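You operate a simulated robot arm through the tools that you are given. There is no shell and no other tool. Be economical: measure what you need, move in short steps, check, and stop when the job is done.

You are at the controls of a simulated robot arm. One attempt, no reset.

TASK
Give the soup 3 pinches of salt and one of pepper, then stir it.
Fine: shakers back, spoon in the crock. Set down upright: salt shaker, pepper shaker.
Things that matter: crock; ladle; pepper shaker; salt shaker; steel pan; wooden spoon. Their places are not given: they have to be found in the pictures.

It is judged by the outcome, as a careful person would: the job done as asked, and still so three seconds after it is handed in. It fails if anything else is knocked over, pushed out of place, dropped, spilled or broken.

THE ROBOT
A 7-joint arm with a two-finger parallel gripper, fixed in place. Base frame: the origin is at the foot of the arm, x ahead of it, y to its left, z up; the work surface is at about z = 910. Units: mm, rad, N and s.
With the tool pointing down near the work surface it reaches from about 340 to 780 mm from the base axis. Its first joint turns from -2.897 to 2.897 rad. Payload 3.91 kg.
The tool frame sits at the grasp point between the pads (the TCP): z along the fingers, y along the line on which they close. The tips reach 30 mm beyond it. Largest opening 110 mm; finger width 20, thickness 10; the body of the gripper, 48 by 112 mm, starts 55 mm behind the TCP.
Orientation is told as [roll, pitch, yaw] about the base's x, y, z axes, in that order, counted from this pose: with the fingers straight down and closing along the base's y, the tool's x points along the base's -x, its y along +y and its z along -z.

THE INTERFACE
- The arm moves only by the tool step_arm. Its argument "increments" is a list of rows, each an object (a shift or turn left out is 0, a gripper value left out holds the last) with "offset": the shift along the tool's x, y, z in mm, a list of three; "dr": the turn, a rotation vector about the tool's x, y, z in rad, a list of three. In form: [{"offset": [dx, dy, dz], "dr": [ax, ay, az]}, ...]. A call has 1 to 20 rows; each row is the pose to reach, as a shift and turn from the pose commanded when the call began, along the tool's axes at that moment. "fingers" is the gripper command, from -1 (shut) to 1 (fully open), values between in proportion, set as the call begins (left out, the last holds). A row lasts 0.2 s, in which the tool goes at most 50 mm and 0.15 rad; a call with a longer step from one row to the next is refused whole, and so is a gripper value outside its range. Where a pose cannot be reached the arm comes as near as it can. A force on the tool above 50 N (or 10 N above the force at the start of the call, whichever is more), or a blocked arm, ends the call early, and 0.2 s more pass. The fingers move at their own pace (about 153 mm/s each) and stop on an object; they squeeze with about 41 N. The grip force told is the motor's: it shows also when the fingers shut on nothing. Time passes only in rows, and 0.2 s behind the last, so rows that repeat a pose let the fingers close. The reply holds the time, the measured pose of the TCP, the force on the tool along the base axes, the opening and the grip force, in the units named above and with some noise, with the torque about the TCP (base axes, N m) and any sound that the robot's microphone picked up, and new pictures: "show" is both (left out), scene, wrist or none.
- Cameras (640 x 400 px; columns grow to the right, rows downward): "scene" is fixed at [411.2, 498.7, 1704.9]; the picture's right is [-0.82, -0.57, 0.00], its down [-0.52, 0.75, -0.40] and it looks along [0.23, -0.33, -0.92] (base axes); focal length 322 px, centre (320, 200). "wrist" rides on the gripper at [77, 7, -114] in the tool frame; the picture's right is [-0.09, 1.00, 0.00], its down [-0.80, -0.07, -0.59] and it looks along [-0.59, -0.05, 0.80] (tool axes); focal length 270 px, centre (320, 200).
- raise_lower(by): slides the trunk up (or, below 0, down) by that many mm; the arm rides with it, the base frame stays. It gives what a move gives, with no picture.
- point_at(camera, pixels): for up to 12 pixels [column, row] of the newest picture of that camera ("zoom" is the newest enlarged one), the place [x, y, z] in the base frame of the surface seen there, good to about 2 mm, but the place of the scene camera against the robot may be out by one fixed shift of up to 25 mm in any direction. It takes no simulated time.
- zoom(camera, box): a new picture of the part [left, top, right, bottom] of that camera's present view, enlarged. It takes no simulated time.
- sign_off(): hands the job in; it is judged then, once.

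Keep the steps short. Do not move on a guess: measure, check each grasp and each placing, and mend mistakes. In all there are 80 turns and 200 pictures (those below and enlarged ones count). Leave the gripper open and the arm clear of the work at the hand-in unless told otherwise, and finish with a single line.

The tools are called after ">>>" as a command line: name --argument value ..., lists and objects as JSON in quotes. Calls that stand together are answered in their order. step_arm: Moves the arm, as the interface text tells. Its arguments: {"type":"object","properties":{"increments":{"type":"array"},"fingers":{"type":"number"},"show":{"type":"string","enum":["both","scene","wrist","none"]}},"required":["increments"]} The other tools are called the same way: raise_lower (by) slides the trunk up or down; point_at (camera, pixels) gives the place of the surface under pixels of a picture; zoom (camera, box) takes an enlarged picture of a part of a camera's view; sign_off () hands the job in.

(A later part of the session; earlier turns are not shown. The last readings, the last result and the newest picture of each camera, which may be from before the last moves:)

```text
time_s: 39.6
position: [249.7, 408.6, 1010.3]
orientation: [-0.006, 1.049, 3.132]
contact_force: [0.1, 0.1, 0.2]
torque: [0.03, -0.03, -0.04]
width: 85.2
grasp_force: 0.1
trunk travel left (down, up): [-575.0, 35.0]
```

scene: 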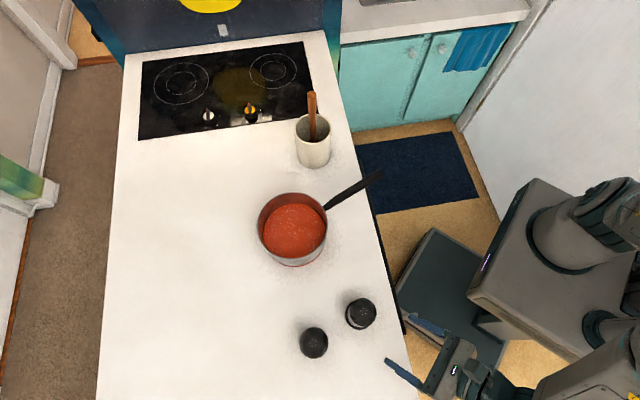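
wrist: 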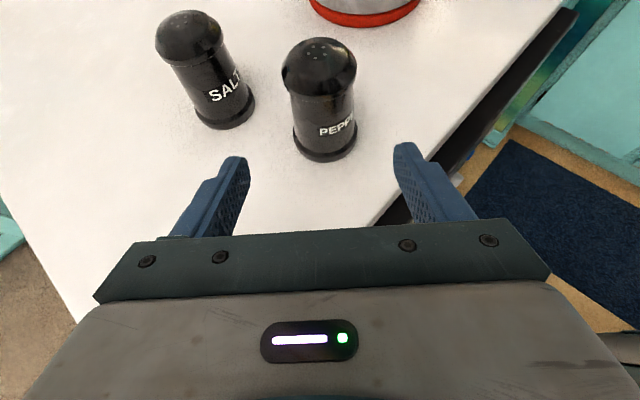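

Clear on both sides; advance 119 mm.

>>> step_arm --increments '[{"offset": [0, 0.5, 30]}, {"offset": [0, 0.5, 60]}, {"offset": [0, 0.5, 90]}, {"offset": [0, 0.5, 119]}, {"offset": [0, 0.5, 119]}]'

```text
time_s: 40.8
position: [355.3, 405.5, 952.2]
orientation: [-0.007, 1.047, 3.135]
contact_force: [-0.3, 0.6, -1.1]
torque: [-0.03, 0.03, 0.01]
width: 85.5
grasp_force: 0.0
trunk travel left (down, up): [-575.0, 35.0]
```

scene: 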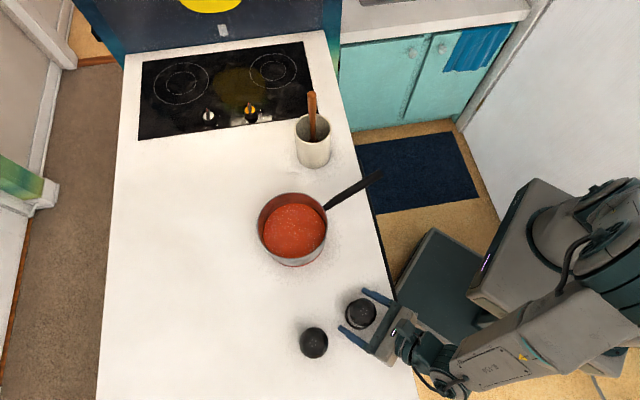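
wrist: 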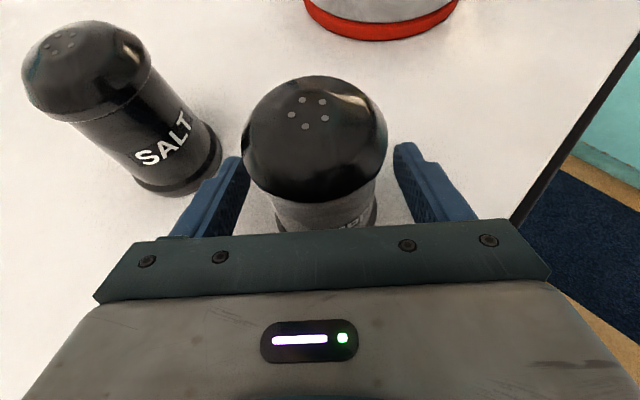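

Aligned. Close, then lift 220 mm.

>>> step_arm --increments '[{}, {}, {}, {}]' --fingers -1 --show "none"

>>> step_arm --increments '[{"offset": [17.3, 0, -10]}, {"offset": [52, 0, -30]}, {"offset": [86.6, 0, -50]}, {"offset": [121, 0, -70]}, {"offset": [156, 0, -90]}, {"offset": [190.5, 0, -110]}, {"offset": [190.5, 0, -110]}]'

```text
time_s: 41.8
position: [355.1, 404.9, 952.4]
orientation: [-0.006, 1.045, 3.136]
contact_force: [-0.8, -0.2, -0.7]
torque: [0.01, 0.0, 0.0]
width: 54.8
grasp_force: 40.9
trunk travel left (down, up): [-575.0, 35.0]
```

```text
time_s: 43.4
position: [354.5, 402.4, 1173.1]
orientation: [-0.005, 1.046, 3.134]
contact_force: [0.2, -0.4, -0.9]
torque: [-0.03, 0.02, -0.02]
width: 54.4
grasp_force: 41.5
trunk travel left (down, up): [-575.0, 35.0]
```

scene: 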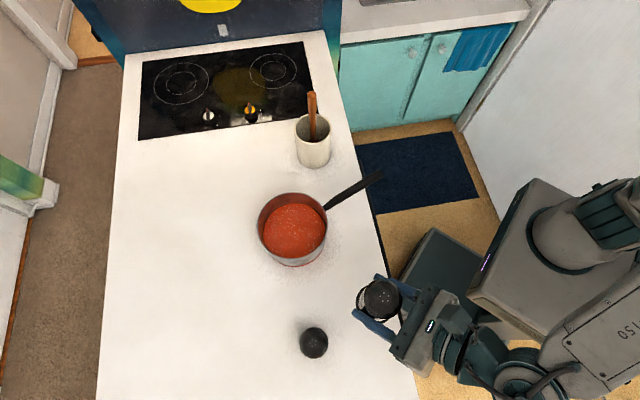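
wrist: 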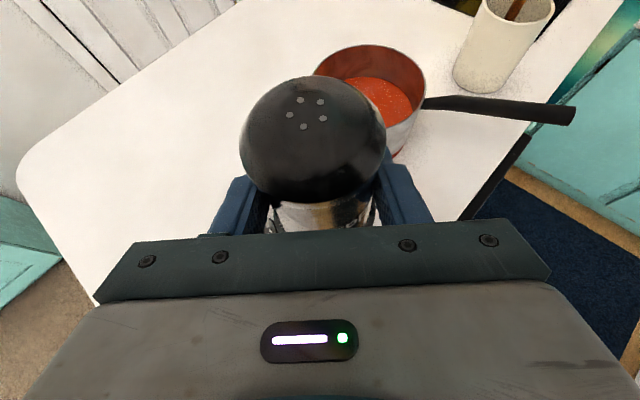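

Held. Move over the pan to (605,340,1186).

>>> step_arm --increments '[{"offset": [19.5, 9, 30]}, {"offset": [39, 18, 60]}, {"offset": [58.5, 27, 90]}, {"offset": [78, 36, 120]}, {"offset": [97.5, 45, 150]}, {"offset": [117, 54, 180]}, {"offset": [136.5, 64, 210.5]}, {"offset": [136.5, 64, 210.5]}]' --show "none"

>>> step_arm --increments '[{"dr": [0, 0, 0.15]}, {"dr": [0, 0, 0.3]}, {"dr": [0, 0, 0.45]}, {"dr": [0, 0, 0.6]}, {"dr": [0, 0, 0.75]}, {"dr": [0, 0, 0.9]}, {"dr": [0, 0, 1.05]}, {"dr": [0, 0, 1.2]}, {"dr": [0, 0, 1.35]}, {"dr": [0, 0, 1.5]}, {"dr": [0, 0, 1.65]}, {"dr": [0, 0, 1.8]}, {"dr": [0, 0, 1.95]}, {"dr": [0, 0, 2.1]}, {"dr": [0, 0, 2.25]}, {"dr": [0, 0, 2.4]}, {"dr": [0, 0, 2.55]}, {"dr": [0, 0, 2.7]}, {"dr": [0, 0, 2.85]}, {"dr": [0, 0, 3.0]}]' --show "scene"

>>> zoom --camera "scene" --box '[255, 195, 330, 265]'

```text
time_s: 45.2
position: [603.2, 340.5, 1183.0]
orientation: [-0.005, 1.047, 3.134]
contact_force: [0.1, -0.2, -1.5]
torque: [0.0, -0.01, 0.0]
width: 54.5
grasp_force: 41.2
trunk travel left (down, up): [-575.0, 35.0]
```

```text
time_s: 49.4
position: [603.5, 341.8, 1185.2]
orientation: [-0.228, -1.032, 0.265]
contact_force: [-0.8, 0.8, -1.4]
torque: [0.02, -0.02, 0.0]
width: 54.3
grasp_force: 41.1
trunk travel left (down, up): [-575.0, 35.0]
```

scene: 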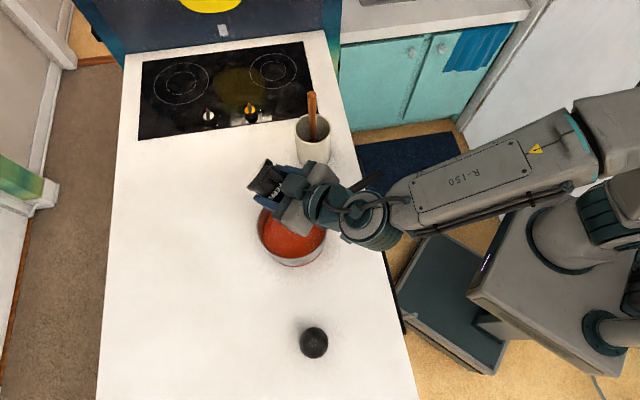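

```text
5.71 times, centred on (292, 230) of scene
```

zoom: 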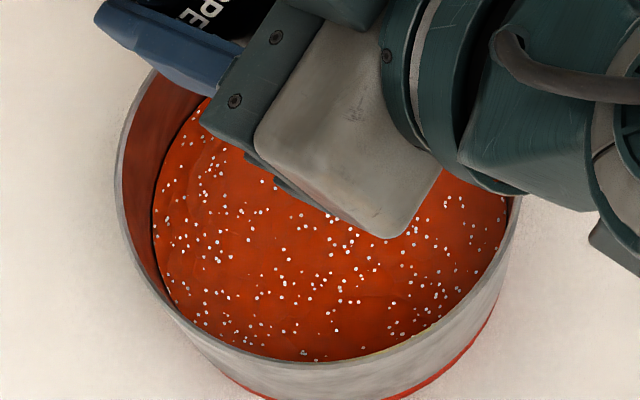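

No pepper yet, as with the salt before its pitch-up. Now a single pitch-up.

>>> step_arm --increments '[{"dr": [0.009, -0.13, 0.035]}, {"dr": [0.018, -0.26, 0.07]}, {"dr": [0.027, -0.39, 0.105]}, {"dr": [0.036, -0.52, 0.14]}]' --show "none"

>>> zoom --camera "scene" --box '[255, 195, 330, 265]'

```text
time_s: 50.4
position: [604.2, 341.8, 1185.9]
orientation: [1.541, -1.566, -1.543]
contact_force: [0.7, -0.2, -1.2]
torque: [0.02, -0.01, -0.01]
width: 54.3
grasp_force: 40.2
trunk travel left (down, up): [-575.0, 35.0]
```

```text
5.71 times, centred on (292, 230) of scene
```

zoom: 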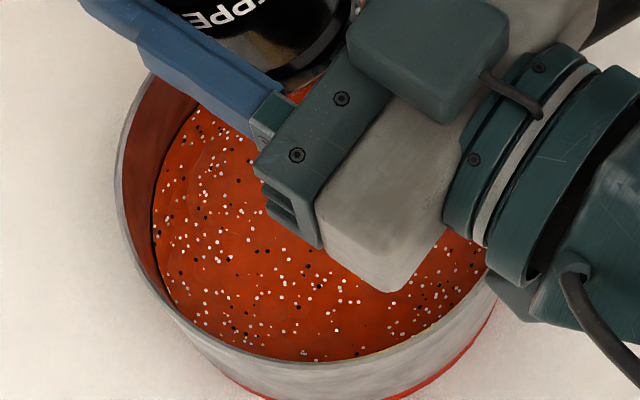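

Black pepper grains appeared: one pinch. I pitch down, roll upright, and go back above the pepper's spot.

>>> step_arm --increments '[{"dr": [0, 0.13, 0]}, {"dr": [0, 0.26, 0]}, {"dr": [0, 0.39, 0]}, {"dr": [0, 0.52, 0]}]' --show "none"

>>> step_arm --increments '[{"dr": [0, 0, -0.15]}, {"dr": [0, 0, -0.3]}, {"dr": [0, 0, -0.45]}, {"dr": [0, 0, -0.6]}, {"dr": [0, 0, -0.75]}, {"dr": [0, 0, -0.9]}, {"dr": [0, 0, -1.05]}, {"dr": [0, 0, -1.2]}, {"dr": [0, 0, -1.35]}, {"dr": [0, 0, -1.5]}, {"dr": [0, 0, -1.65]}, {"dr": [0, 0, -1.8]}, {"dr": [0, 0, -1.95]}, {"dr": [0, 0, -2.1]}, {"dr": [0, 0, -2.25]}, {"dr": [0, 0, -2.4]}, {"dr": [0, 0, -2.55]}, {"dr": [0, 0, -2.7]}, {"dr": [0, 0, -2.85]}, {"dr": [0, 0, -3.0]}]' --show "none"

>>> step_arm --increments '[{"dr": [0, 0, -0.14]}, {"dr": [0, 0, -0.14]}]' --show "scene"

```text
time_s: 51.4
position: [605.2, 341.0, 1184.6]
orientation: [0.012, -1.046, -0.008]
contact_force: [0.3, -0.2, -0.7]
torque: [-0.02, 0.05, -0.01]
width: 54.5
grasp_force: 40.9
trunk travel left (down, up): [-575.0, 35.0]
```

```text
time_s: 55.6
position: [605.2, 341.0, 1185.0]
orientation: [-0.244, 1.031, 2.859]
contact_force: [0.1, -0.2, -1.9]
torque: [-0.01, 0.02, -0.05]
width: 54.5
grasp_force: 41.3
trunk travel left (down, up): [-575.0, 35.0]
```

```text
time_s: 56.2
position: [604.6, 340.3, 1184.6]
orientation: [-0.01, 1.049, 3.13]
contact_force: [-0.4, -0.2, -1.5]
torque: [0.0, -0.02, 0.02]
width: 54.8
grasp_force: 40.9
trunk travel left (down, up): [-575.0, 35.0]
```

scene: 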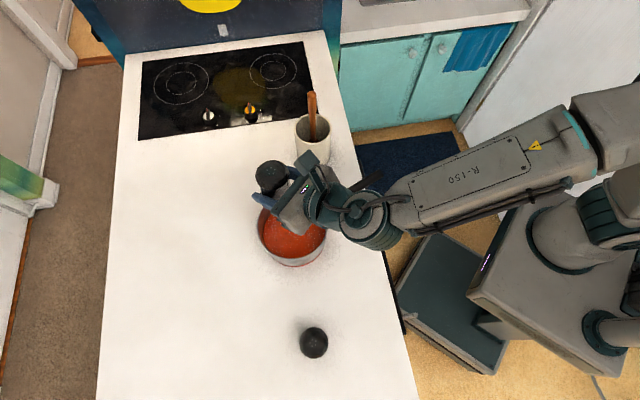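

>>> step_arm --increments '[{"offset": [-19.5, -9, -30]}, {"offset": [-39, -18, -60]}, {"offset": [-58.5, -27, -90]}, {"offset": [-78, -36, -120]}, {"offset": [-97.5, -45, -150]}, {"offset": [-117, -54, -180]}, {"offset": [-136.5, -64, -210.5]}, {"offset": [-136.5, -64, -210.5]}]' --show "none"

>>> step_arm --increments '[{}, {}]' --show "none"

```text
time_s: 58.0
position: [353.0, 404.7, 1172.0]
orientation: [-0.013, 1.048, 3.128]
contact_force: [0.4, -0.9, -1.3]
torque: [-0.03, 0.02, 0.0]
width: 54.5
grasp_force: 41.2
trunk travel left (down, up): [-575.0, 35.0]
```

```text
time_s: 58.6
position: [352.8, 405.3, 1172.9]
orientation: [-0.013, 1.049, 3.128]
contact_force: [-0.3, 0.1, -1.5]
torque: [0.02, 0.03, -0.02]
width: 54.6
grasp_force: 40.9
trunk travel left (down, up): [-575.0, 35.0]
```

>>> step_arm --increments '[{"offset": [-34.6, 0, 20.4]}, {"offset": [-69.3, 0, 40.9]}, {"offset": [-104, 0, 61.3]}, {"offset": [-138.6, 0, 81.7]}, {"offset": [-164.5, 0, 97]}, {"offset": [-178, 0, 105]}, {"offset": [-183.5, 0, 108.2]}, {"offset": [-183.5, 0, 108.2]}]' --show "scene"

```text
time_s: 60.4
position: [356.9, 407.8, 958.3]
orientation: [-0.013, 1.048, 3.13]
contact_force: [0.8, -0.5, -1.5]
torque: [-0.04, 0.01, 0.01]
width: 54.7
grasp_force: 41.1
trunk travel left (down, up): [-575.0, 35.0]
```

scene: 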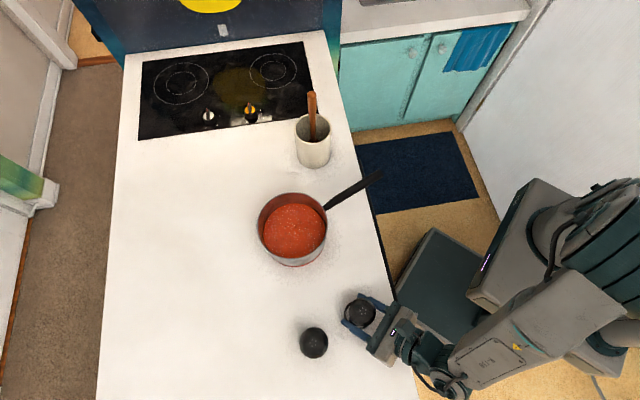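

>>> step_arm --increments '[{"offset": [-2.6, 1, 1.0]}, {"offset": [-5, 1, 2.0]}, {"offset": [-5.9, 1, 2.5]}, {"offset": [-6.7, 1, 3]}, {"offset": [-6.7, 1, 3]}]' --show "none"

```text
time_s: 61.6
position: [354.6, 405.9, 953.2]
orientation: [-0.019, 1.053, 3.125]
contact_force: [2.5, 3.2, 22.5]
torque: [-0.55, -0.03, 0.06]
width: 54.7
grasp_force: 40.8
trunk travel left (down, up): [-575.0, 35.0]
```

Contact at 22 N. I ease up 1 mm and open.

>>> step_arm --increments '[{"offset": [0.9, 0, -0.5]}, {"offset": [0.9, 0, -0.5]}]' --show "none"

>>> step_arm --increments '[{}, {}, {}]' --fingers 0.55 --show "wrist"

```text
time_s: 62.2
position: [355.1, 406.1, 952.4]
orientation: [-0.016, 1.051, 3.126]
contact_force: [5.9, 6.8, 21.3]
torque: [-0.35, -0.29, 0.18]
width: 54.7
grasp_force: 41.0
trunk travel left (down, up): [-575.0, 35.0]
```

```text
time_s: 63.0
position: [355.2, 404.2, 951.3]
orientation: [-0.013, 1.047, 3.129]
contact_force: [0.1, 0.8, 0.0]
torque: [-0.02, -0.02, 0.03]
width: 85.4
grasp_force: 0.1
trunk travel left (down, up): [-575.0, 35.0]
```

wrist: 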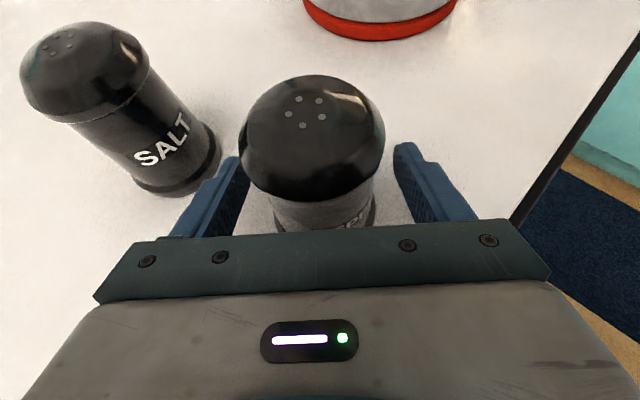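

Released, standing upright. I back out 120 mm, rise 200 mm, and check both shakers.

>>> step_arm --increments '[{"offset": [0, 0, -40]}, {"offset": [0, 0, -80]}, {"offset": [0, 0, -120]}, {"offset": [40, 0, -143]}, {"offset": [80, 0, -166]}, {"offset": [120, 0, -189]}, {"offset": [160, 0, -212]}, {"offset": [173, 0, -220]}]'

>>> zoom --camera "scene" --box '[270, 280, 400, 370]'

```text
time_s: 64.8
position: [250.4, 405.0, 1212.3]
orientation: [-0.008, 1.049, 3.129]
contact_force: [0.1, 0.8, 1.1]
torque: [0.0, -0.02, -0.01]
width: 85.2
grasp_force: 0.0
trunk travel left (down, up): [-575.0, 35.0]
```

scene: 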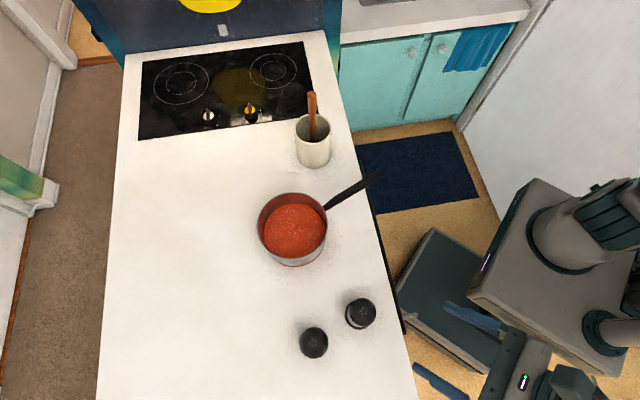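
wrist: 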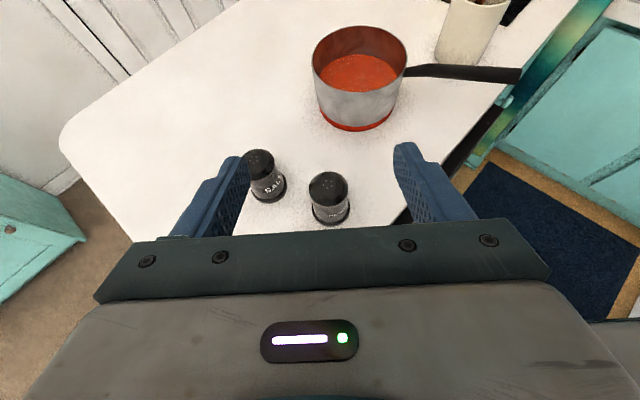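

```text
4.44 times, centred on (335, 325) of scene
```

zoom: 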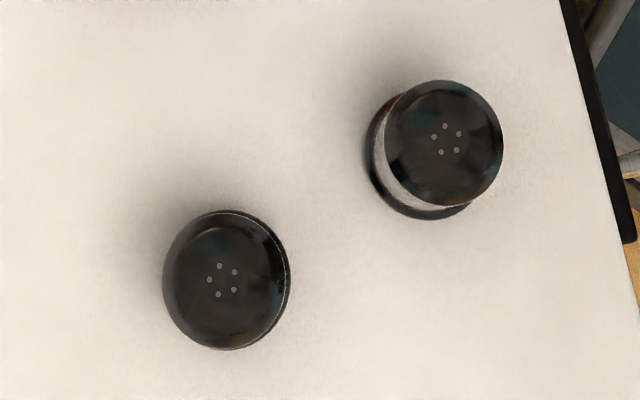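

Both shakers are back in place. Now the spoon: I return the tool to vertical and rise.

>>> step_arm --increments '[{"offset": [20, 0, -12], "dr": [0, -0.15, 0]}, {"offset": [40, 0, -23], "dr": [0, -0.3, 0]}, {"offset": [60, 0, -35], "dr": [0, -0.45, 0]}, {"offset": [80, 0, -46], "dr": [0, -0.6, 0]}, {"offset": [100, 0, -58], "dr": [0, -0.75, 0]}, {"offset": [100, 0, -58], "dr": [0, -0.9, 0]}, {"offset": [100, 0, -58], "dr": [0, -1.047, 0]}, {"offset": [100, 0, -58], "dr": [0, -1.047, 0]}]' --fingers 0.1 --show "none"

```text
time_s: 66.6
position: [249.6, 403.5, 1329.5]
orientation: [-0.008, -0.001, 3.139]
contact_force: [-0.5, 0.0, -0.2]
torque: [0.02, 0.01, 0.04]
width: 60.6
grasp_force: 0.1
trunk travel left (down, up): [-575.0, 35.0]
```

>>> step_arm --increments '[{"offset": [36, 23, 3]}, {"offset": [72, 46, 6]}, {"offset": [108, 69, 10]}, {"offset": [144, 93, 13]}, {"offset": [180, 116, 16]}, {"offset": [216, 139, 20]}, {"offset": [252, 162, 23]}, {"offset": [288, 185, 26]}, {"offset": [324, 208, 30]}, {"offset": [360, 231, 33]}, {"offset": [396, 255, 36]}, {"offset": [431, 278, 40], "dr": [-0.008, 0, 0]}, {"offset": [431, 278, 40], "dr": [-0.008, 0, 0]}]'

```text
time_s: 69.4
position: [682.0, 123.2, 1285.4]
orientation: [0.002, 0.002, 3.141]
contact_force: [0.3, 0.3, -0.3]
torque: [0.01, -0.01, -0.01]
width: 60.5
grasp_force: 0.0
trunk travel left (down, up): [-575.0, 35.0]
```

scene: 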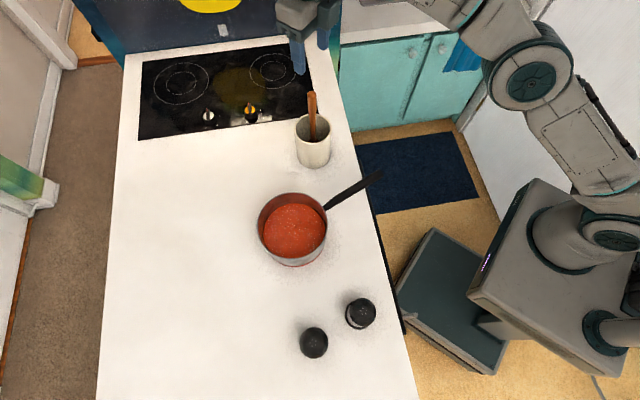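
wrist: 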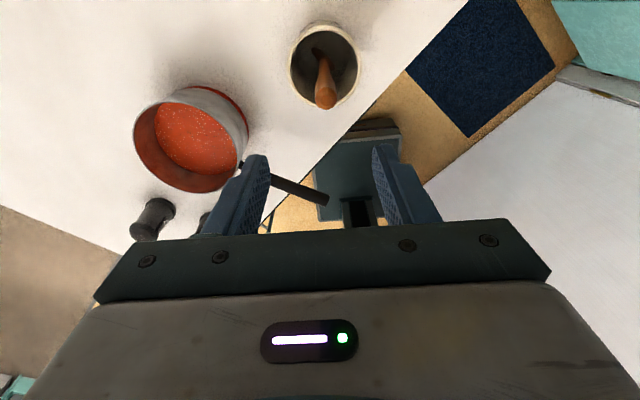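

I see the spoon handle end at (326,98) in the wrist view. Zoom and measure.

>>> zoom --camera "wrist" --box '[275, 10, 375, 125]'

>>> point_at --camera "wrist" --pixels '[[326, 98], [326, 85], [325, 70], [320, 55], [317, 90], [335, 90], [325, 104], [292, 65], [358, 65], [323, 22], [312, 50]]'

```text
3.48 times, centred on (325, 68) of wrist
```

zoom: 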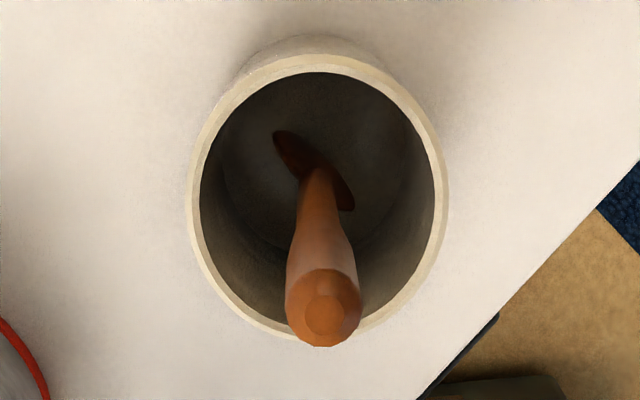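

```text
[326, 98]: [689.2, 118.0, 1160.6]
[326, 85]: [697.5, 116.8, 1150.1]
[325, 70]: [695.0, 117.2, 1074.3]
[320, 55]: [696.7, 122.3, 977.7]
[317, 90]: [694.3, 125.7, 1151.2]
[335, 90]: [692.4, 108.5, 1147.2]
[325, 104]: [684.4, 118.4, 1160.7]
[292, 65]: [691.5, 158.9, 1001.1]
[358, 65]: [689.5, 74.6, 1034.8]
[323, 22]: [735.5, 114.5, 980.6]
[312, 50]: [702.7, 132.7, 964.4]
```

Handle centre ≈(688.5,118.5), top z 1160, vertical and in the middle of the crock. I descend to grip at z≈1128.

>>> step_arm --increments '[{"offset": [6.5, 4.7, 30]}, {"offset": [6.5, 4.7, 65]}, {"offset": [6.5, 4.7, 100]}, {"offset": [6.5, 4.7, 130]}, {"offset": [6.5, 4.7, 157]}, {"offset": [6.5, 4.7, 157]}]'

>>> zoom --camera "scene" --box '[260, 60, 380, 180]'

```text
time_s: 70.8
position: [688.5, 118.6, 1128.0]
orientation: [0.001, 0.001, 3.139]
contact_force: [-0.3, -0.5, 0.3]
torque: [0.01, -0.02, -0.01]
width: 60.1
grasp_force: 0.0
trunk travel left (down, up): [-575.0, 35.0]
```

scene: 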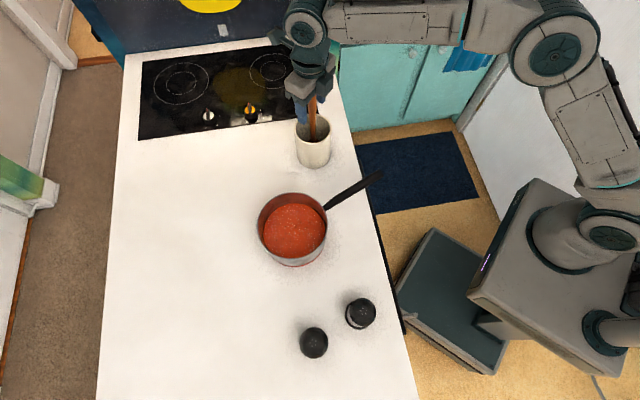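
wrist: 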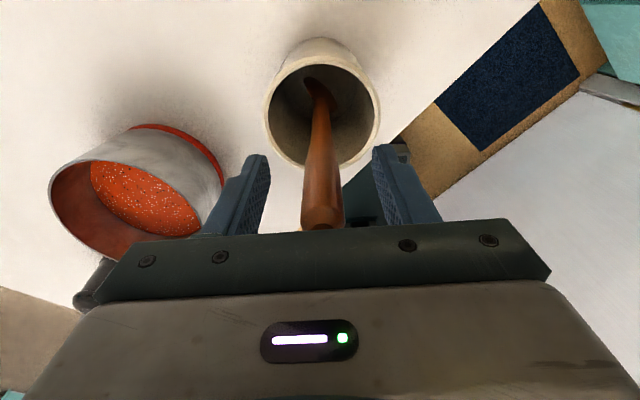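

```text
3.33 times, centred on (320, 120) of scene
```

zoom: 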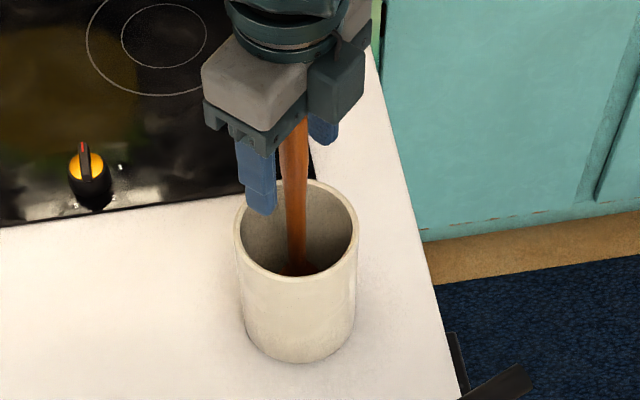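

The handle is between the fingers. Close and check.

>>> step_arm --increments '[{}, {}, {}, {}]' --fingers -1 --show "wrist"

```text
time_s: 71.8
position: [690.0, 118.9, 1129.3]
orientation: [0.002, 0.002, 3.139]
contact_force: [0.2, 0.8, 0.9]
torque: [0.03, -0.03, 0.01]
width: 18.7
grasp_force: 41.2
trunk travel left (down, up): [-575.0, 35.0]
```

wrist: 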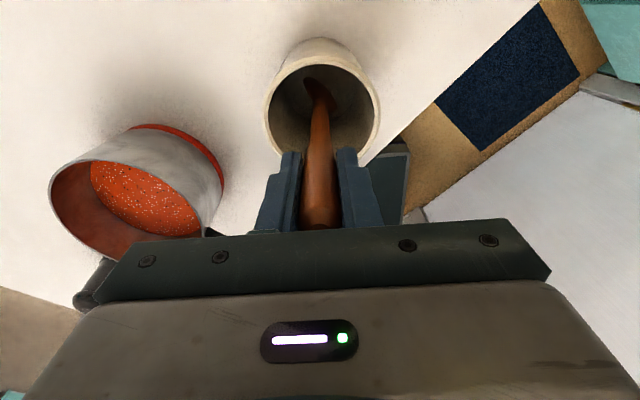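

Gripped at 18.7 mm. Lift straight up 160 mm.

>>> step_arm --increments '[{"offset": [0, 0, -15]}, {"offset": [0, 0, -35]}, {"offset": [0, 0, -55]}, {"offset": [0, 0, -75]}, {"offset": [0, 0, -95]}, {"offset": [0, 0, -115]}, {"offset": [0, 0, -140]}, {"offset": [0, 0, -160]}, {"offset": [0, 0, -160]}]'

>>> zoom --camera "scene" --box '[240, 20, 380, 180]'

```text
time_s: 73.8
position: [686.9, 119.4, 1288.3]
orientation: [0.002, 0.001, 3.138]
contact_force: [-0.2, 0.6, -1.0]
torque: [-0.04, 0.01, 0.0]
width: 18.9
grasp_force: 41.3
out of reach, approached as far as the arm can: row 8
trunk travel left (down, up): [-575.0, 35.0]
```

scene: 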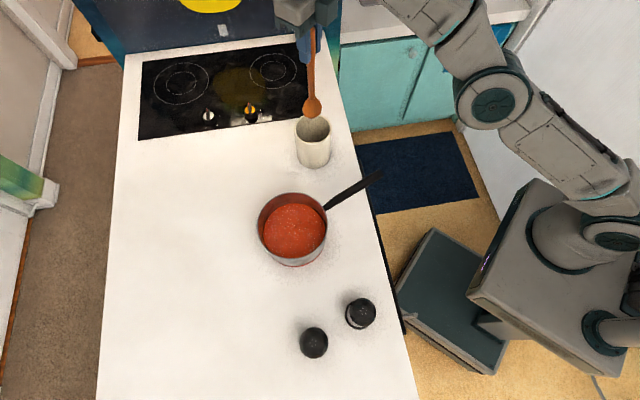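
wrist: 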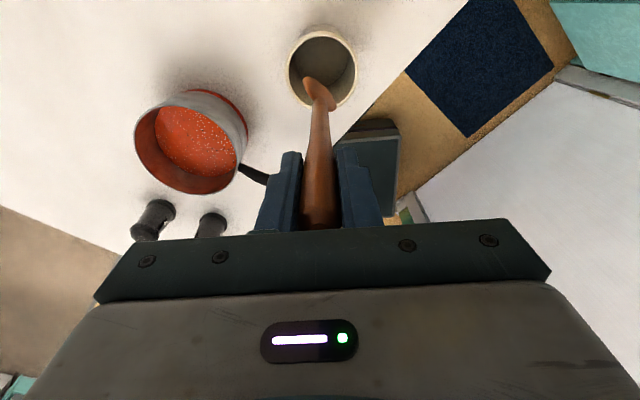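

```text
2.50 times, centred on (310, 100) of scene
```

zoom: 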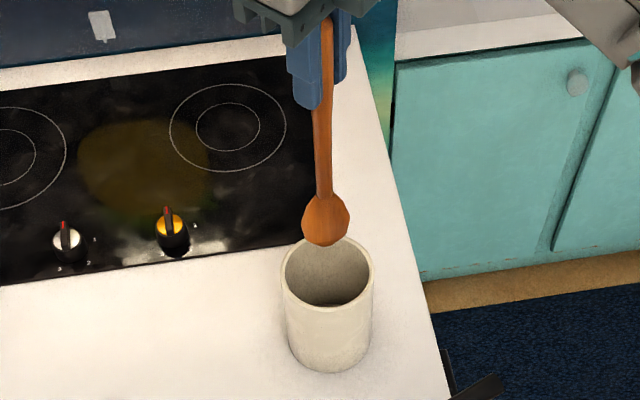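

Spoon is out-ish; I measure its lower end.

>>> point_at --camera "zoom" --pixels '[[325, 241], [325, 220], [308, 222], [344, 222], [328, 243], [322, 150], [326, 264]]'

```text
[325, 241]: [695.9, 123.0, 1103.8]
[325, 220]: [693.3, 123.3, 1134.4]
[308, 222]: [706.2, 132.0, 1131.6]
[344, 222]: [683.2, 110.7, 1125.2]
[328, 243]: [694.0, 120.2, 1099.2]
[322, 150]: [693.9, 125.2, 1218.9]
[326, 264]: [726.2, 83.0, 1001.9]
```

Spoon bottom is about 201 mm below the TCP, 50 mm above the crock rim. I move over the pan centre (584,341).

>>> step_arm --increments '[{"offset": [-17, -37, 0]}, {"offset": [-34, -74, 0]}, {"offset": [-51, -111, 0]}, {"offset": [-68, -148, 0]}, {"offset": [-86, -185, 0]}, {"offset": [-104, -222, 0]}, {"offset": [-104, -222, 0]}]'

```text
time_s: 75.4
position: [585.9, 343.3, 1288.0]
orientation: [0.001, 0.0, 3.138]
contact_force: [-0.1, -0.5, -0.6]
torque: [0.01, 0.05, 0.01]
width: 18.6
grasp_force: 41.0
trunk travel left (down, up): [-575.0, 35.0]
```

scene: 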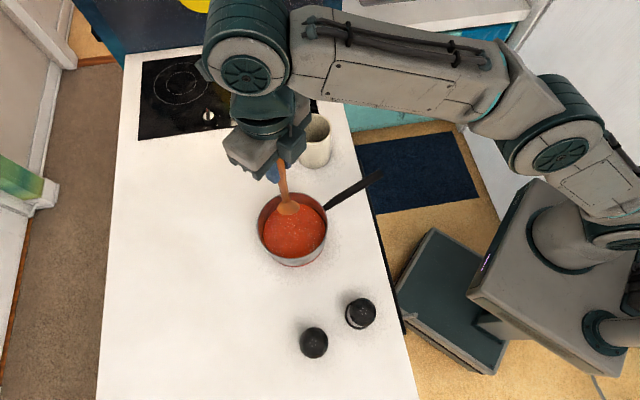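
wrist: 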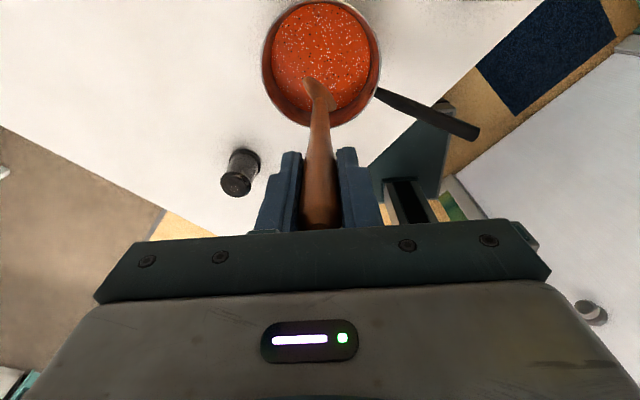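

Centred over the pan. I lower the spoon 150 mm (tip to ≈937, in the soup).

>>> step_arm --increments '[{"offset": [-1, 1, 35]}, {"offset": [-1, 1, 70]}, {"offset": [-1, 1, 95]}, {"offset": [-1, 1, 115]}, {"offset": [-1, 1, 130]}, {"offset": [-1, 1, 142]}, {"offset": [-1, 1, 150]}, {"offset": [-1, 1, 150]}]'

>>> zoom --camera "scene" --box '[230, 150, 350, 280]'

```text
time_s: 77.2
position: [583.6, 340.6, 1139.2]
orientation: [0.003, 0.002, 3.14]
contact_force: [-0.1, 0.4, -0.7]
torque: [0.0, 0.01, 0.01]
width: 18.8
grasp_force: 41.6
trunk travel left (down, up): [-575.0, 35.0]
```

scene: 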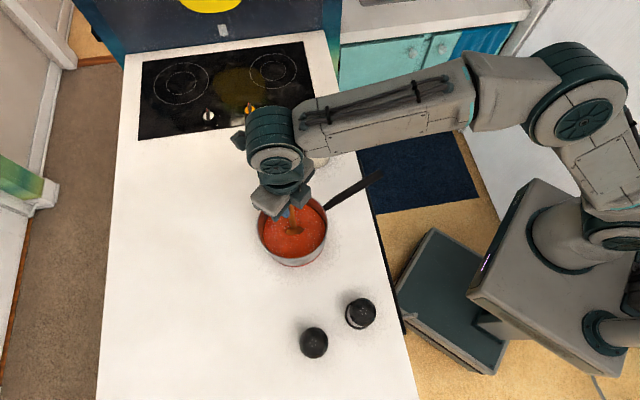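
wrist: 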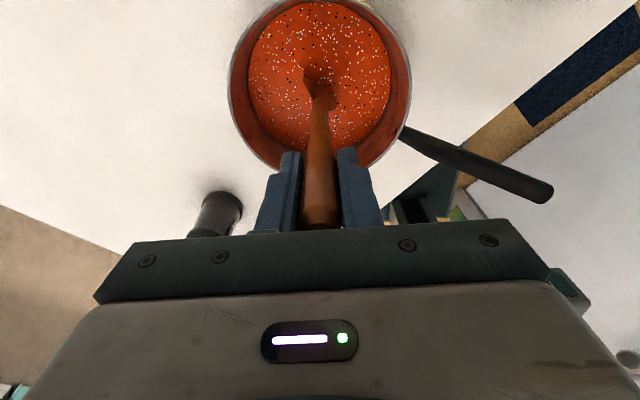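

```text
3.08 times, centred on (290, 215) of scene
```

zoom: 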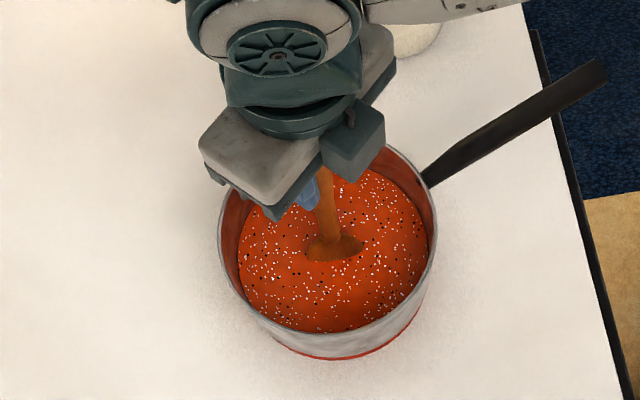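

Spoon is in the soup, clear of the walls. I stir in circles of 38 mm radius, 6 mm deeper.

>>> step_arm --increments '[{"offset": [19, 0, 6]}, {"offset": [38, 0, 6]}, {"offset": [32.9, 19, 6]}, {"offset": [19, 32.9, 6]}, {"offset": [0, 38, 6]}, {"offset": [-19, 32.9, 6]}, {"offset": [-32.9, 19, 6]}, {"offset": [-38, 0, 6]}, {"offset": [-32.9, -19, 6]}, {"offset": [-19, -32.9, 6]}, {"offset": [0, -38, 6]}, {"offset": [19, -32.9, 6]}, {"offset": [32.9, -19, 6]}, {"offset": [38, 0, 6]}, {"offset": [32.9, 19, 6]}, {"offset": [19, 32.9, 6]}, {"offset": [0, 38, 6]}, {"offset": [-19, 32.9, 6]}, {"offset": [-32.9, 19, 6]}, {"offset": [-38, 0, 6]}]'

>>> zoom --camera "scene" --box '[230, 150, 350, 280]'

```text
time_s: 81.4
position: [543.8, 341.8, 1133.4]
orientation: [0.002, 0.002, 3.141]
contact_force: [-0.1, -0.8, 3.6]
torque: [-0.16, 0.01, -0.01]
width: 18.9
grasp_force: 40.8
trunk travel left (down, up): [-575.0, 35.0]
```

scene: 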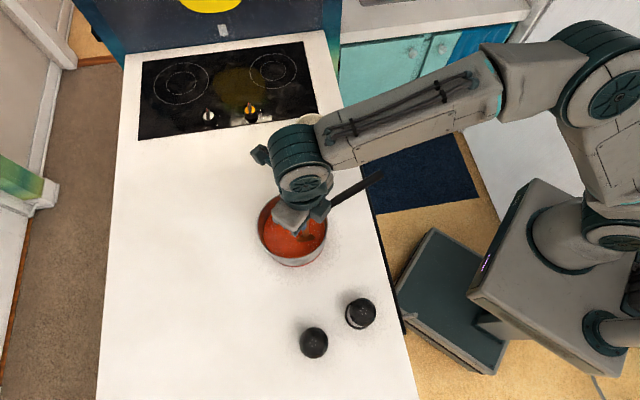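
wrist: 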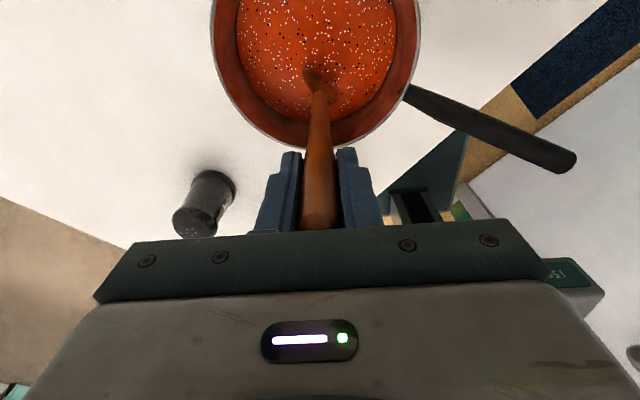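

```text
3.08 times, centred on (290, 215) of scene
```

zoom: 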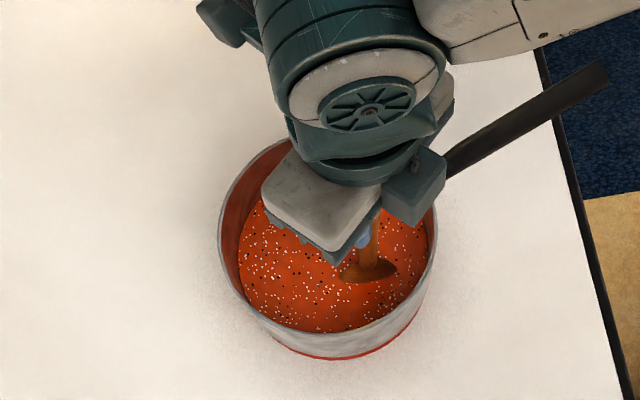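

Light touch (3.6 N) on the bottom likely; I raise 3 mm and stir another turn and a quarter, ending at the centre.

>>> step_arm --increments '[{"offset": [5.1, -19, -3]}, {"offset": [19, -32.9, -3]}, {"offset": [38, -38, -3]}, {"offset": [57, -32.9, -3]}, {"offset": [70.9, -19, -3]}, {"offset": [76, 0, -3]}, {"offset": [70.9, 19, -3]}, {"offset": [57, 32.9, -3]}, {"offset": [38, 38, -3]}, {"offset": [19, 32.9, -3]}, {"offset": [5.1, 19, -3]}, {"offset": [0, 0, -3]}, {"offset": [5.1, -19, -3]}, {"offset": [19, -32.9, -3]}, {"offset": [38, -38, -3]}, {"offset": [57, -32.9, -3]}, {"offset": [65, -15, -3]}, {"offset": [50, 0, -3]}, {"offset": [38, 0, -3]}]'

>>> zoom --camera "scene" --box '[230, 150, 350, 280]'

```text
time_s: 85.4
position: [580.7, 340.8, 1135.3]
orientation: [0.002, 0.002, 3.14]
contact_force: [-0.3, 0.8, -0.8]
torque: [0.0, 0.0, 0.03]
width: 18.9
grasp_force: 40.8
trunk travel left (down, up): [-575.0, 35.0]
```

scene: 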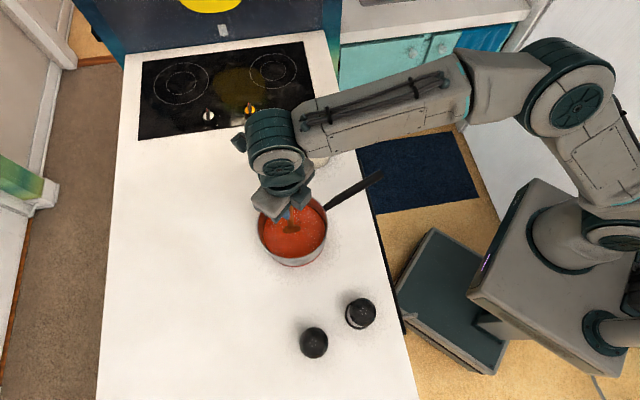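
wrist: 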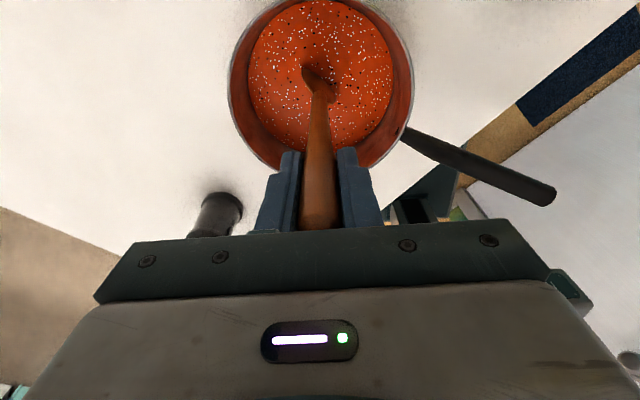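

```text
3.08 times, centred on (290, 215) of scene
```

zoom: 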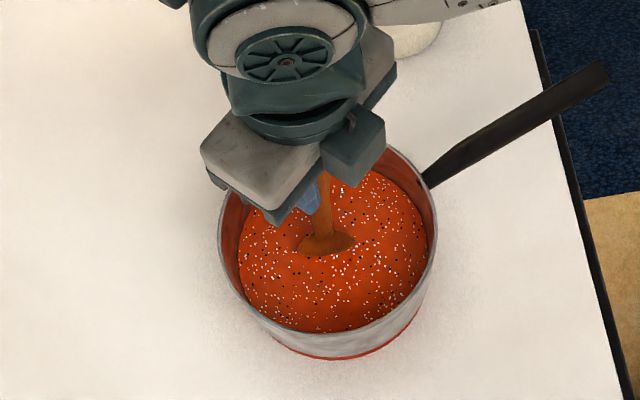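

Pan unmoved, grains spread evenly. One more round of stirring for good measure.

>>> step_arm --increments '[{"offset": [22, 0, 0]}, {"offset": [42, 0, 0]}, {"offset": [34, 25, 0]}, {"offset": [13, 40, 0]}, {"offset": [-13, 40, 0]}, {"offset": [-34, 25, 0]}, {"offset": [-42, 0, 0]}, {"offset": [-34, -25, 0]}, {"offset": [-13, -40, 0]}, {"offset": [13, -40, 0]}, {"offset": [34, -25, 0]}, {"offset": [42, 0, 0]}, {"offset": [34, 25, 0]}, {"offset": [13, 40, 0]}, {"offset": [-13, 40, 0]}, {"offset": [-34, 25, 0]}, {"offset": [-42, 0, 0]}, {"offset": [-34, -25, 0]}, {"offset": [0, -20, 0]}, {"offset": [3, 0, 0]}]' --show "none"

>>> zoom --camera "scene" --box '[230, 150, 350, 280]'

```text
time_s: 89.6
position: [585.7, 339.7, 1135.8]
orientation: [0.001, 0.002, 3.139]
contact_force: [0.2, -0.7, 0.0]
torque: [0.0, 0.01, 0.0]
width: 18.9
grasp_force: 41.1
trunk travel left (down, up): [-575.0, 35.0]
```

```text
3.08 times, centred on (290, 215) of scene
```

zoom: 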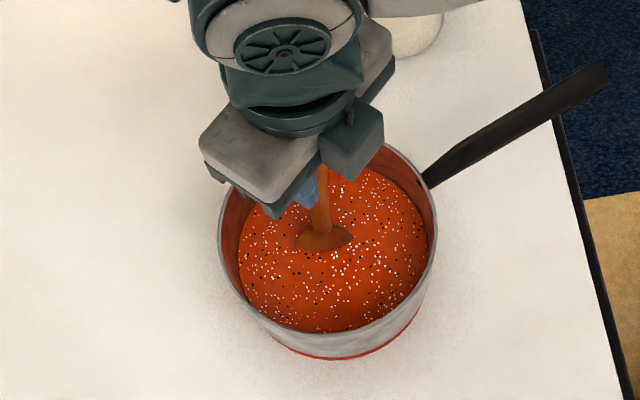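

Stirred. Lift the spoon straight up, pausing over the pan to drip.

>>> step_arm --increments '[{"offset": [0, 0, -15]}, {"offset": [0, 0, -30]}, {"offset": [0, 0, -50]}, {"offset": [0, 0, -75]}, {"offset": [0, 0, -100]}, {"offset": [0, 0, -125]}, {"offset": [0, 0, -150]}, {"offset": [0, 0, -150]}, {"offset": [0, 0, -150]}, {"offset": [0, 0, -150]}, {"offset": [0, 0, -150]}, {"offset": [0, 0, -150]}]' --show "none"

>>> zoom --camera "scene" --box '[230, 120, 350, 280]'

```text
time_s: 92.2
position: [585.5, 341.8, 1286.8]
orientation: [0.002, 0.003, 3.14]
contact_force: [0.4, 0.2, -0.5]
torque: [0.0, 0.01, 0.02]
width: 19.0
grasp_force: 41.1
trunk travel left (down, up): [-575.0, 35.0]
```

```text
2.50 times, centred on (290, 200) of scene
```

zoom: 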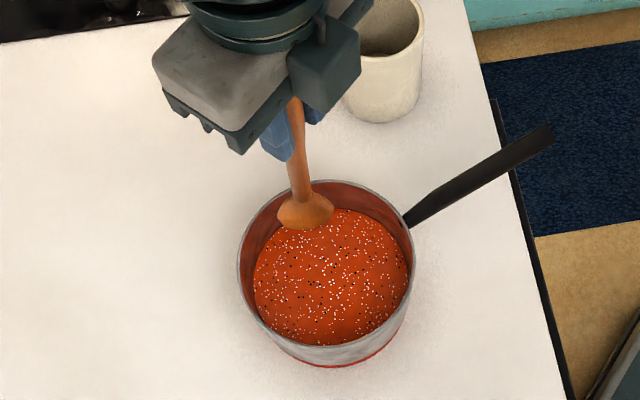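

Spoon clean, no drips. Carry it back over the crock.

>>> step_arm --increments '[{"offset": [17, 37, 0]}, {"offset": [34, 74, 0]}, {"offset": [51, 111, 0]}, {"offset": [68, 148, 0]}, {"offset": [86, 185, 0]}, {"offset": [103, 222, 0]}, {"offset": [103, 222, 0]}, {"offset": [103, 222, 0]}]'

>>> zoom --camera "wrist" --box '[250, 10, 390, 130]'

```text
time_s: 94.0
position: [688.2, 121.0, 1287.3]
orientation: [0.001, 0.002, 3.139]
contact_force: [-0.5, 0.2, -0.1]
torque: [-0.01, 0.0, 0.01]
width: 18.9
grasp_force: 41.1
out of reach, approached as far as the arm can: row 6
trunk travel left (down, up): [-575.0, 35.0]
```

scene: 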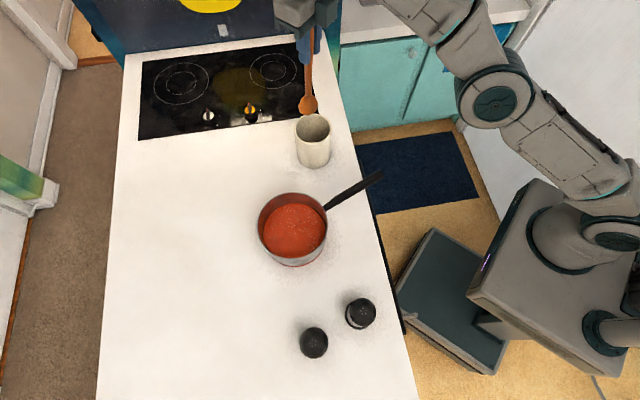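
wrist: 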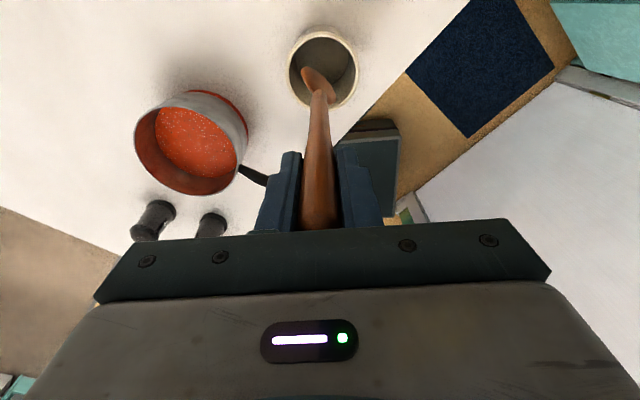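

```text
3.33 times, centred on (320, 70) of wrist
```

zoom: 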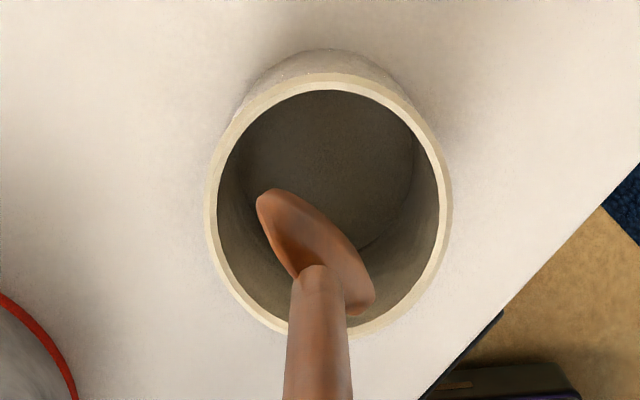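

The spoon seems to have tilted slightly in the grip (bowl at (318,82) vs (318,93) before). I measure it.

>>> point_at --camera "zoom" --pixels '[[315, 240], [275, 200], [360, 305], [318, 275], [318, 340], [318, 390], [310, 215]]'

>>> zoom --camera "scene" --box '[240, 20, 380, 180]'

```text
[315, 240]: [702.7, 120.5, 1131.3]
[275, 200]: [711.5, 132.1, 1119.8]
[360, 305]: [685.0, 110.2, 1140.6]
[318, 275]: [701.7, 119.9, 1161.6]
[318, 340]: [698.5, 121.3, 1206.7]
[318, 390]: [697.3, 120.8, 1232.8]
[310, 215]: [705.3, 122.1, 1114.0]
```

```text
2.50 times, centred on (310, 100) of scene
```

zoom: 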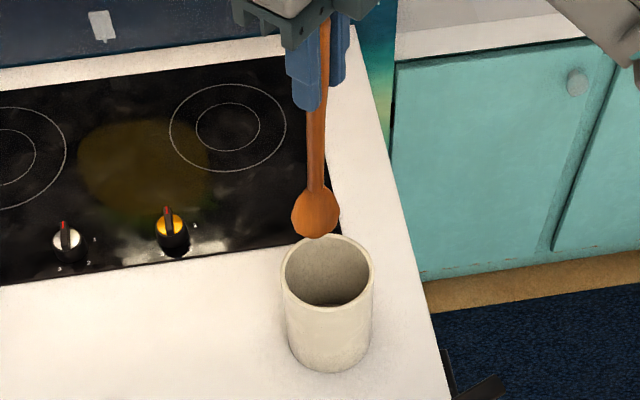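

The tip leans about +13 mm in x. I correct with a −0.07 rad pitch and start lowering 60 mm.

>>> step_arm --increments '[{"offset": [0, 1, 0], "dr": [0, -0.035, 0]}, {"offset": [0, 1, 0], "dr": [0, -0.07, 0]}, {"offset": [0, 1, 20], "dr": [0, -0.07, 0]}, {"offset": [0, 1, 40], "dr": [0, -0.07, 0]}, {"offset": [0, 1, 40], "dr": [0, -0.07, 0]}]'

>>> zoom --camera "wrist" --box '[250, 10, 390, 130]'

>>> zoom --camera "scene" --box '[240, 20, 380, 180]'

```text
time_s: 95.2
position: [689.0, 118.9, 1246.7]
orientation: [0.0, -0.069, 3.137]
contact_force: [0.7, 0.2, 0.1]
torque: [0.01, 0.0, -0.01]
width: 18.9
grasp_force: 41.3
out of reach, approached as far as the arm can: row 2, 3
trunk travel left (down, up): [-575.0, 35.0]
```

scene: 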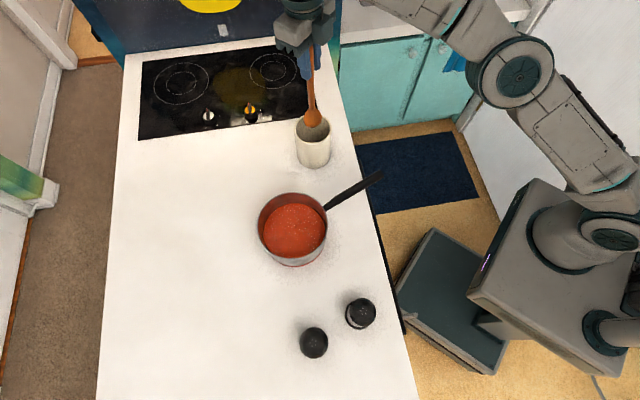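
wrist: 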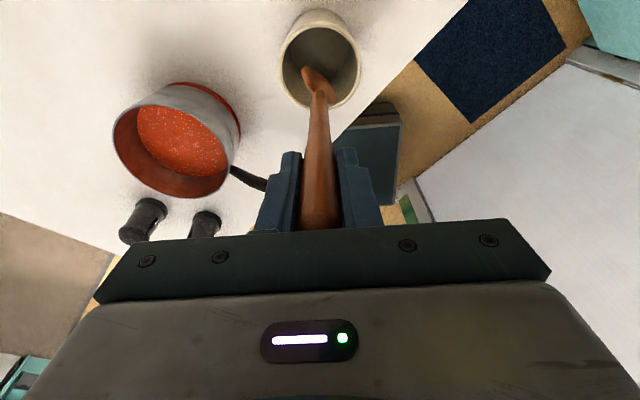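

```text
3.33 times, centred on (320, 70) of wrist
```

zoom: 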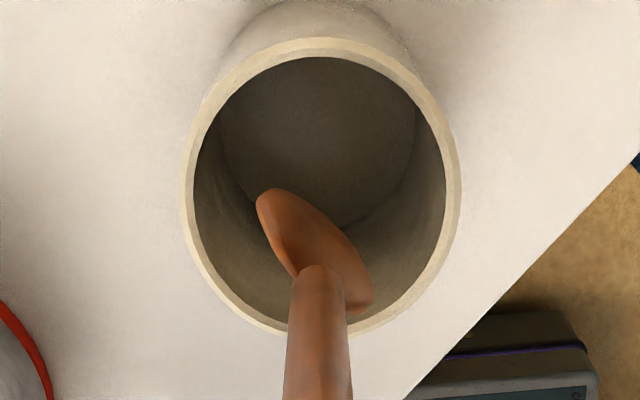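

```text
2.50 times, centred on (310, 100) of scene
```

zoom: 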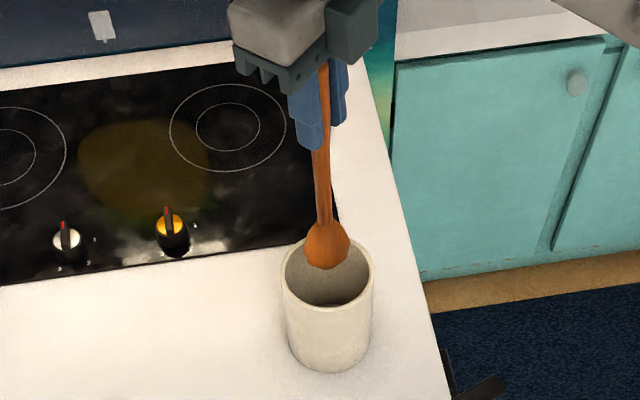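

Aligned with the crock. Descend vertically 105 mm.

>>> step_arm --increments '[{"offset": [1.4, 0, 20]}, {"offset": [2.8, 0, 40]}, {"offset": [4.2, 0, 60]}, {"offset": [5.6, 0, 80]}, {"offset": [6.6, 0, 95]}, {"offset": [7.3, 0, 105]}, {"offset": [7.3, 0, 105]}]'

```text
time_s: 96.8
position: [688.4, 117.2, 1141.3]
orientation: [0.0, -0.07, 3.139]
contact_force: [0.1, 0.0, -0.1]
torque: [0.0, -0.02, 0.02]
width: 18.8
grasp_force: 41.2
trunk travel left (down, up): [-575.0, 35.0]
```

scene: 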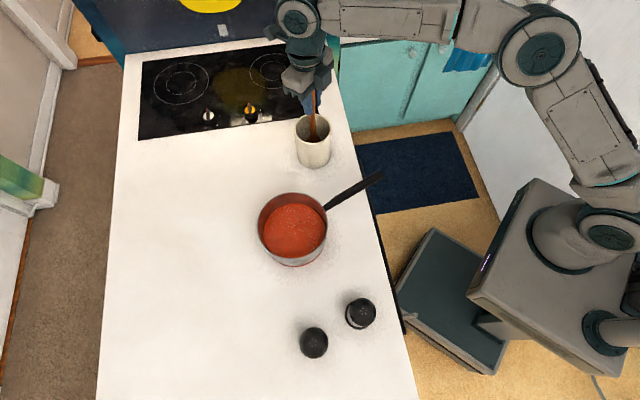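
wrist: 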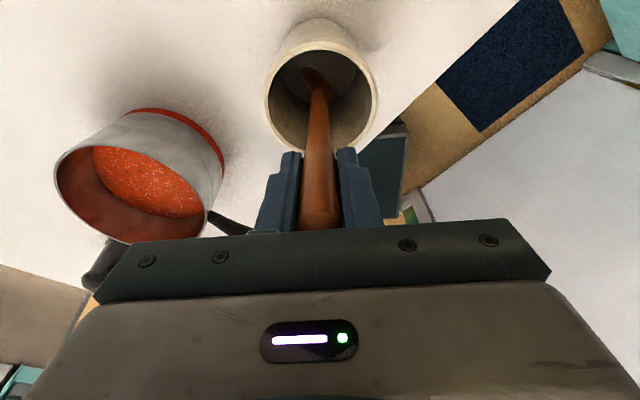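

Last 10–12 mm in small steps, watching force.

>>> step_arm --increments '[{"offset": [0.3, 0, 4]}, {"offset": [0.5, 0, 7]}, {"offset": [0.7, 0, 9]}, {"offset": [0.8, 0, 10.5]}, {"offset": [0.8, 0, 11.5]}, {"offset": [0.8, 0, 11.5]}]' --show "none"

```text
time_s: 98.2
position: [688.2, 116.7, 1130.7]
orientation: [0.002, -0.067, 3.14]
contact_force: [-0.7, 0.5, -1.0]
torque: [-0.01, 0.01, 0.04]
width: 19.1
grasp_force: 40.7
trunk travel left (down, up): [-575.0, 35.0]
```

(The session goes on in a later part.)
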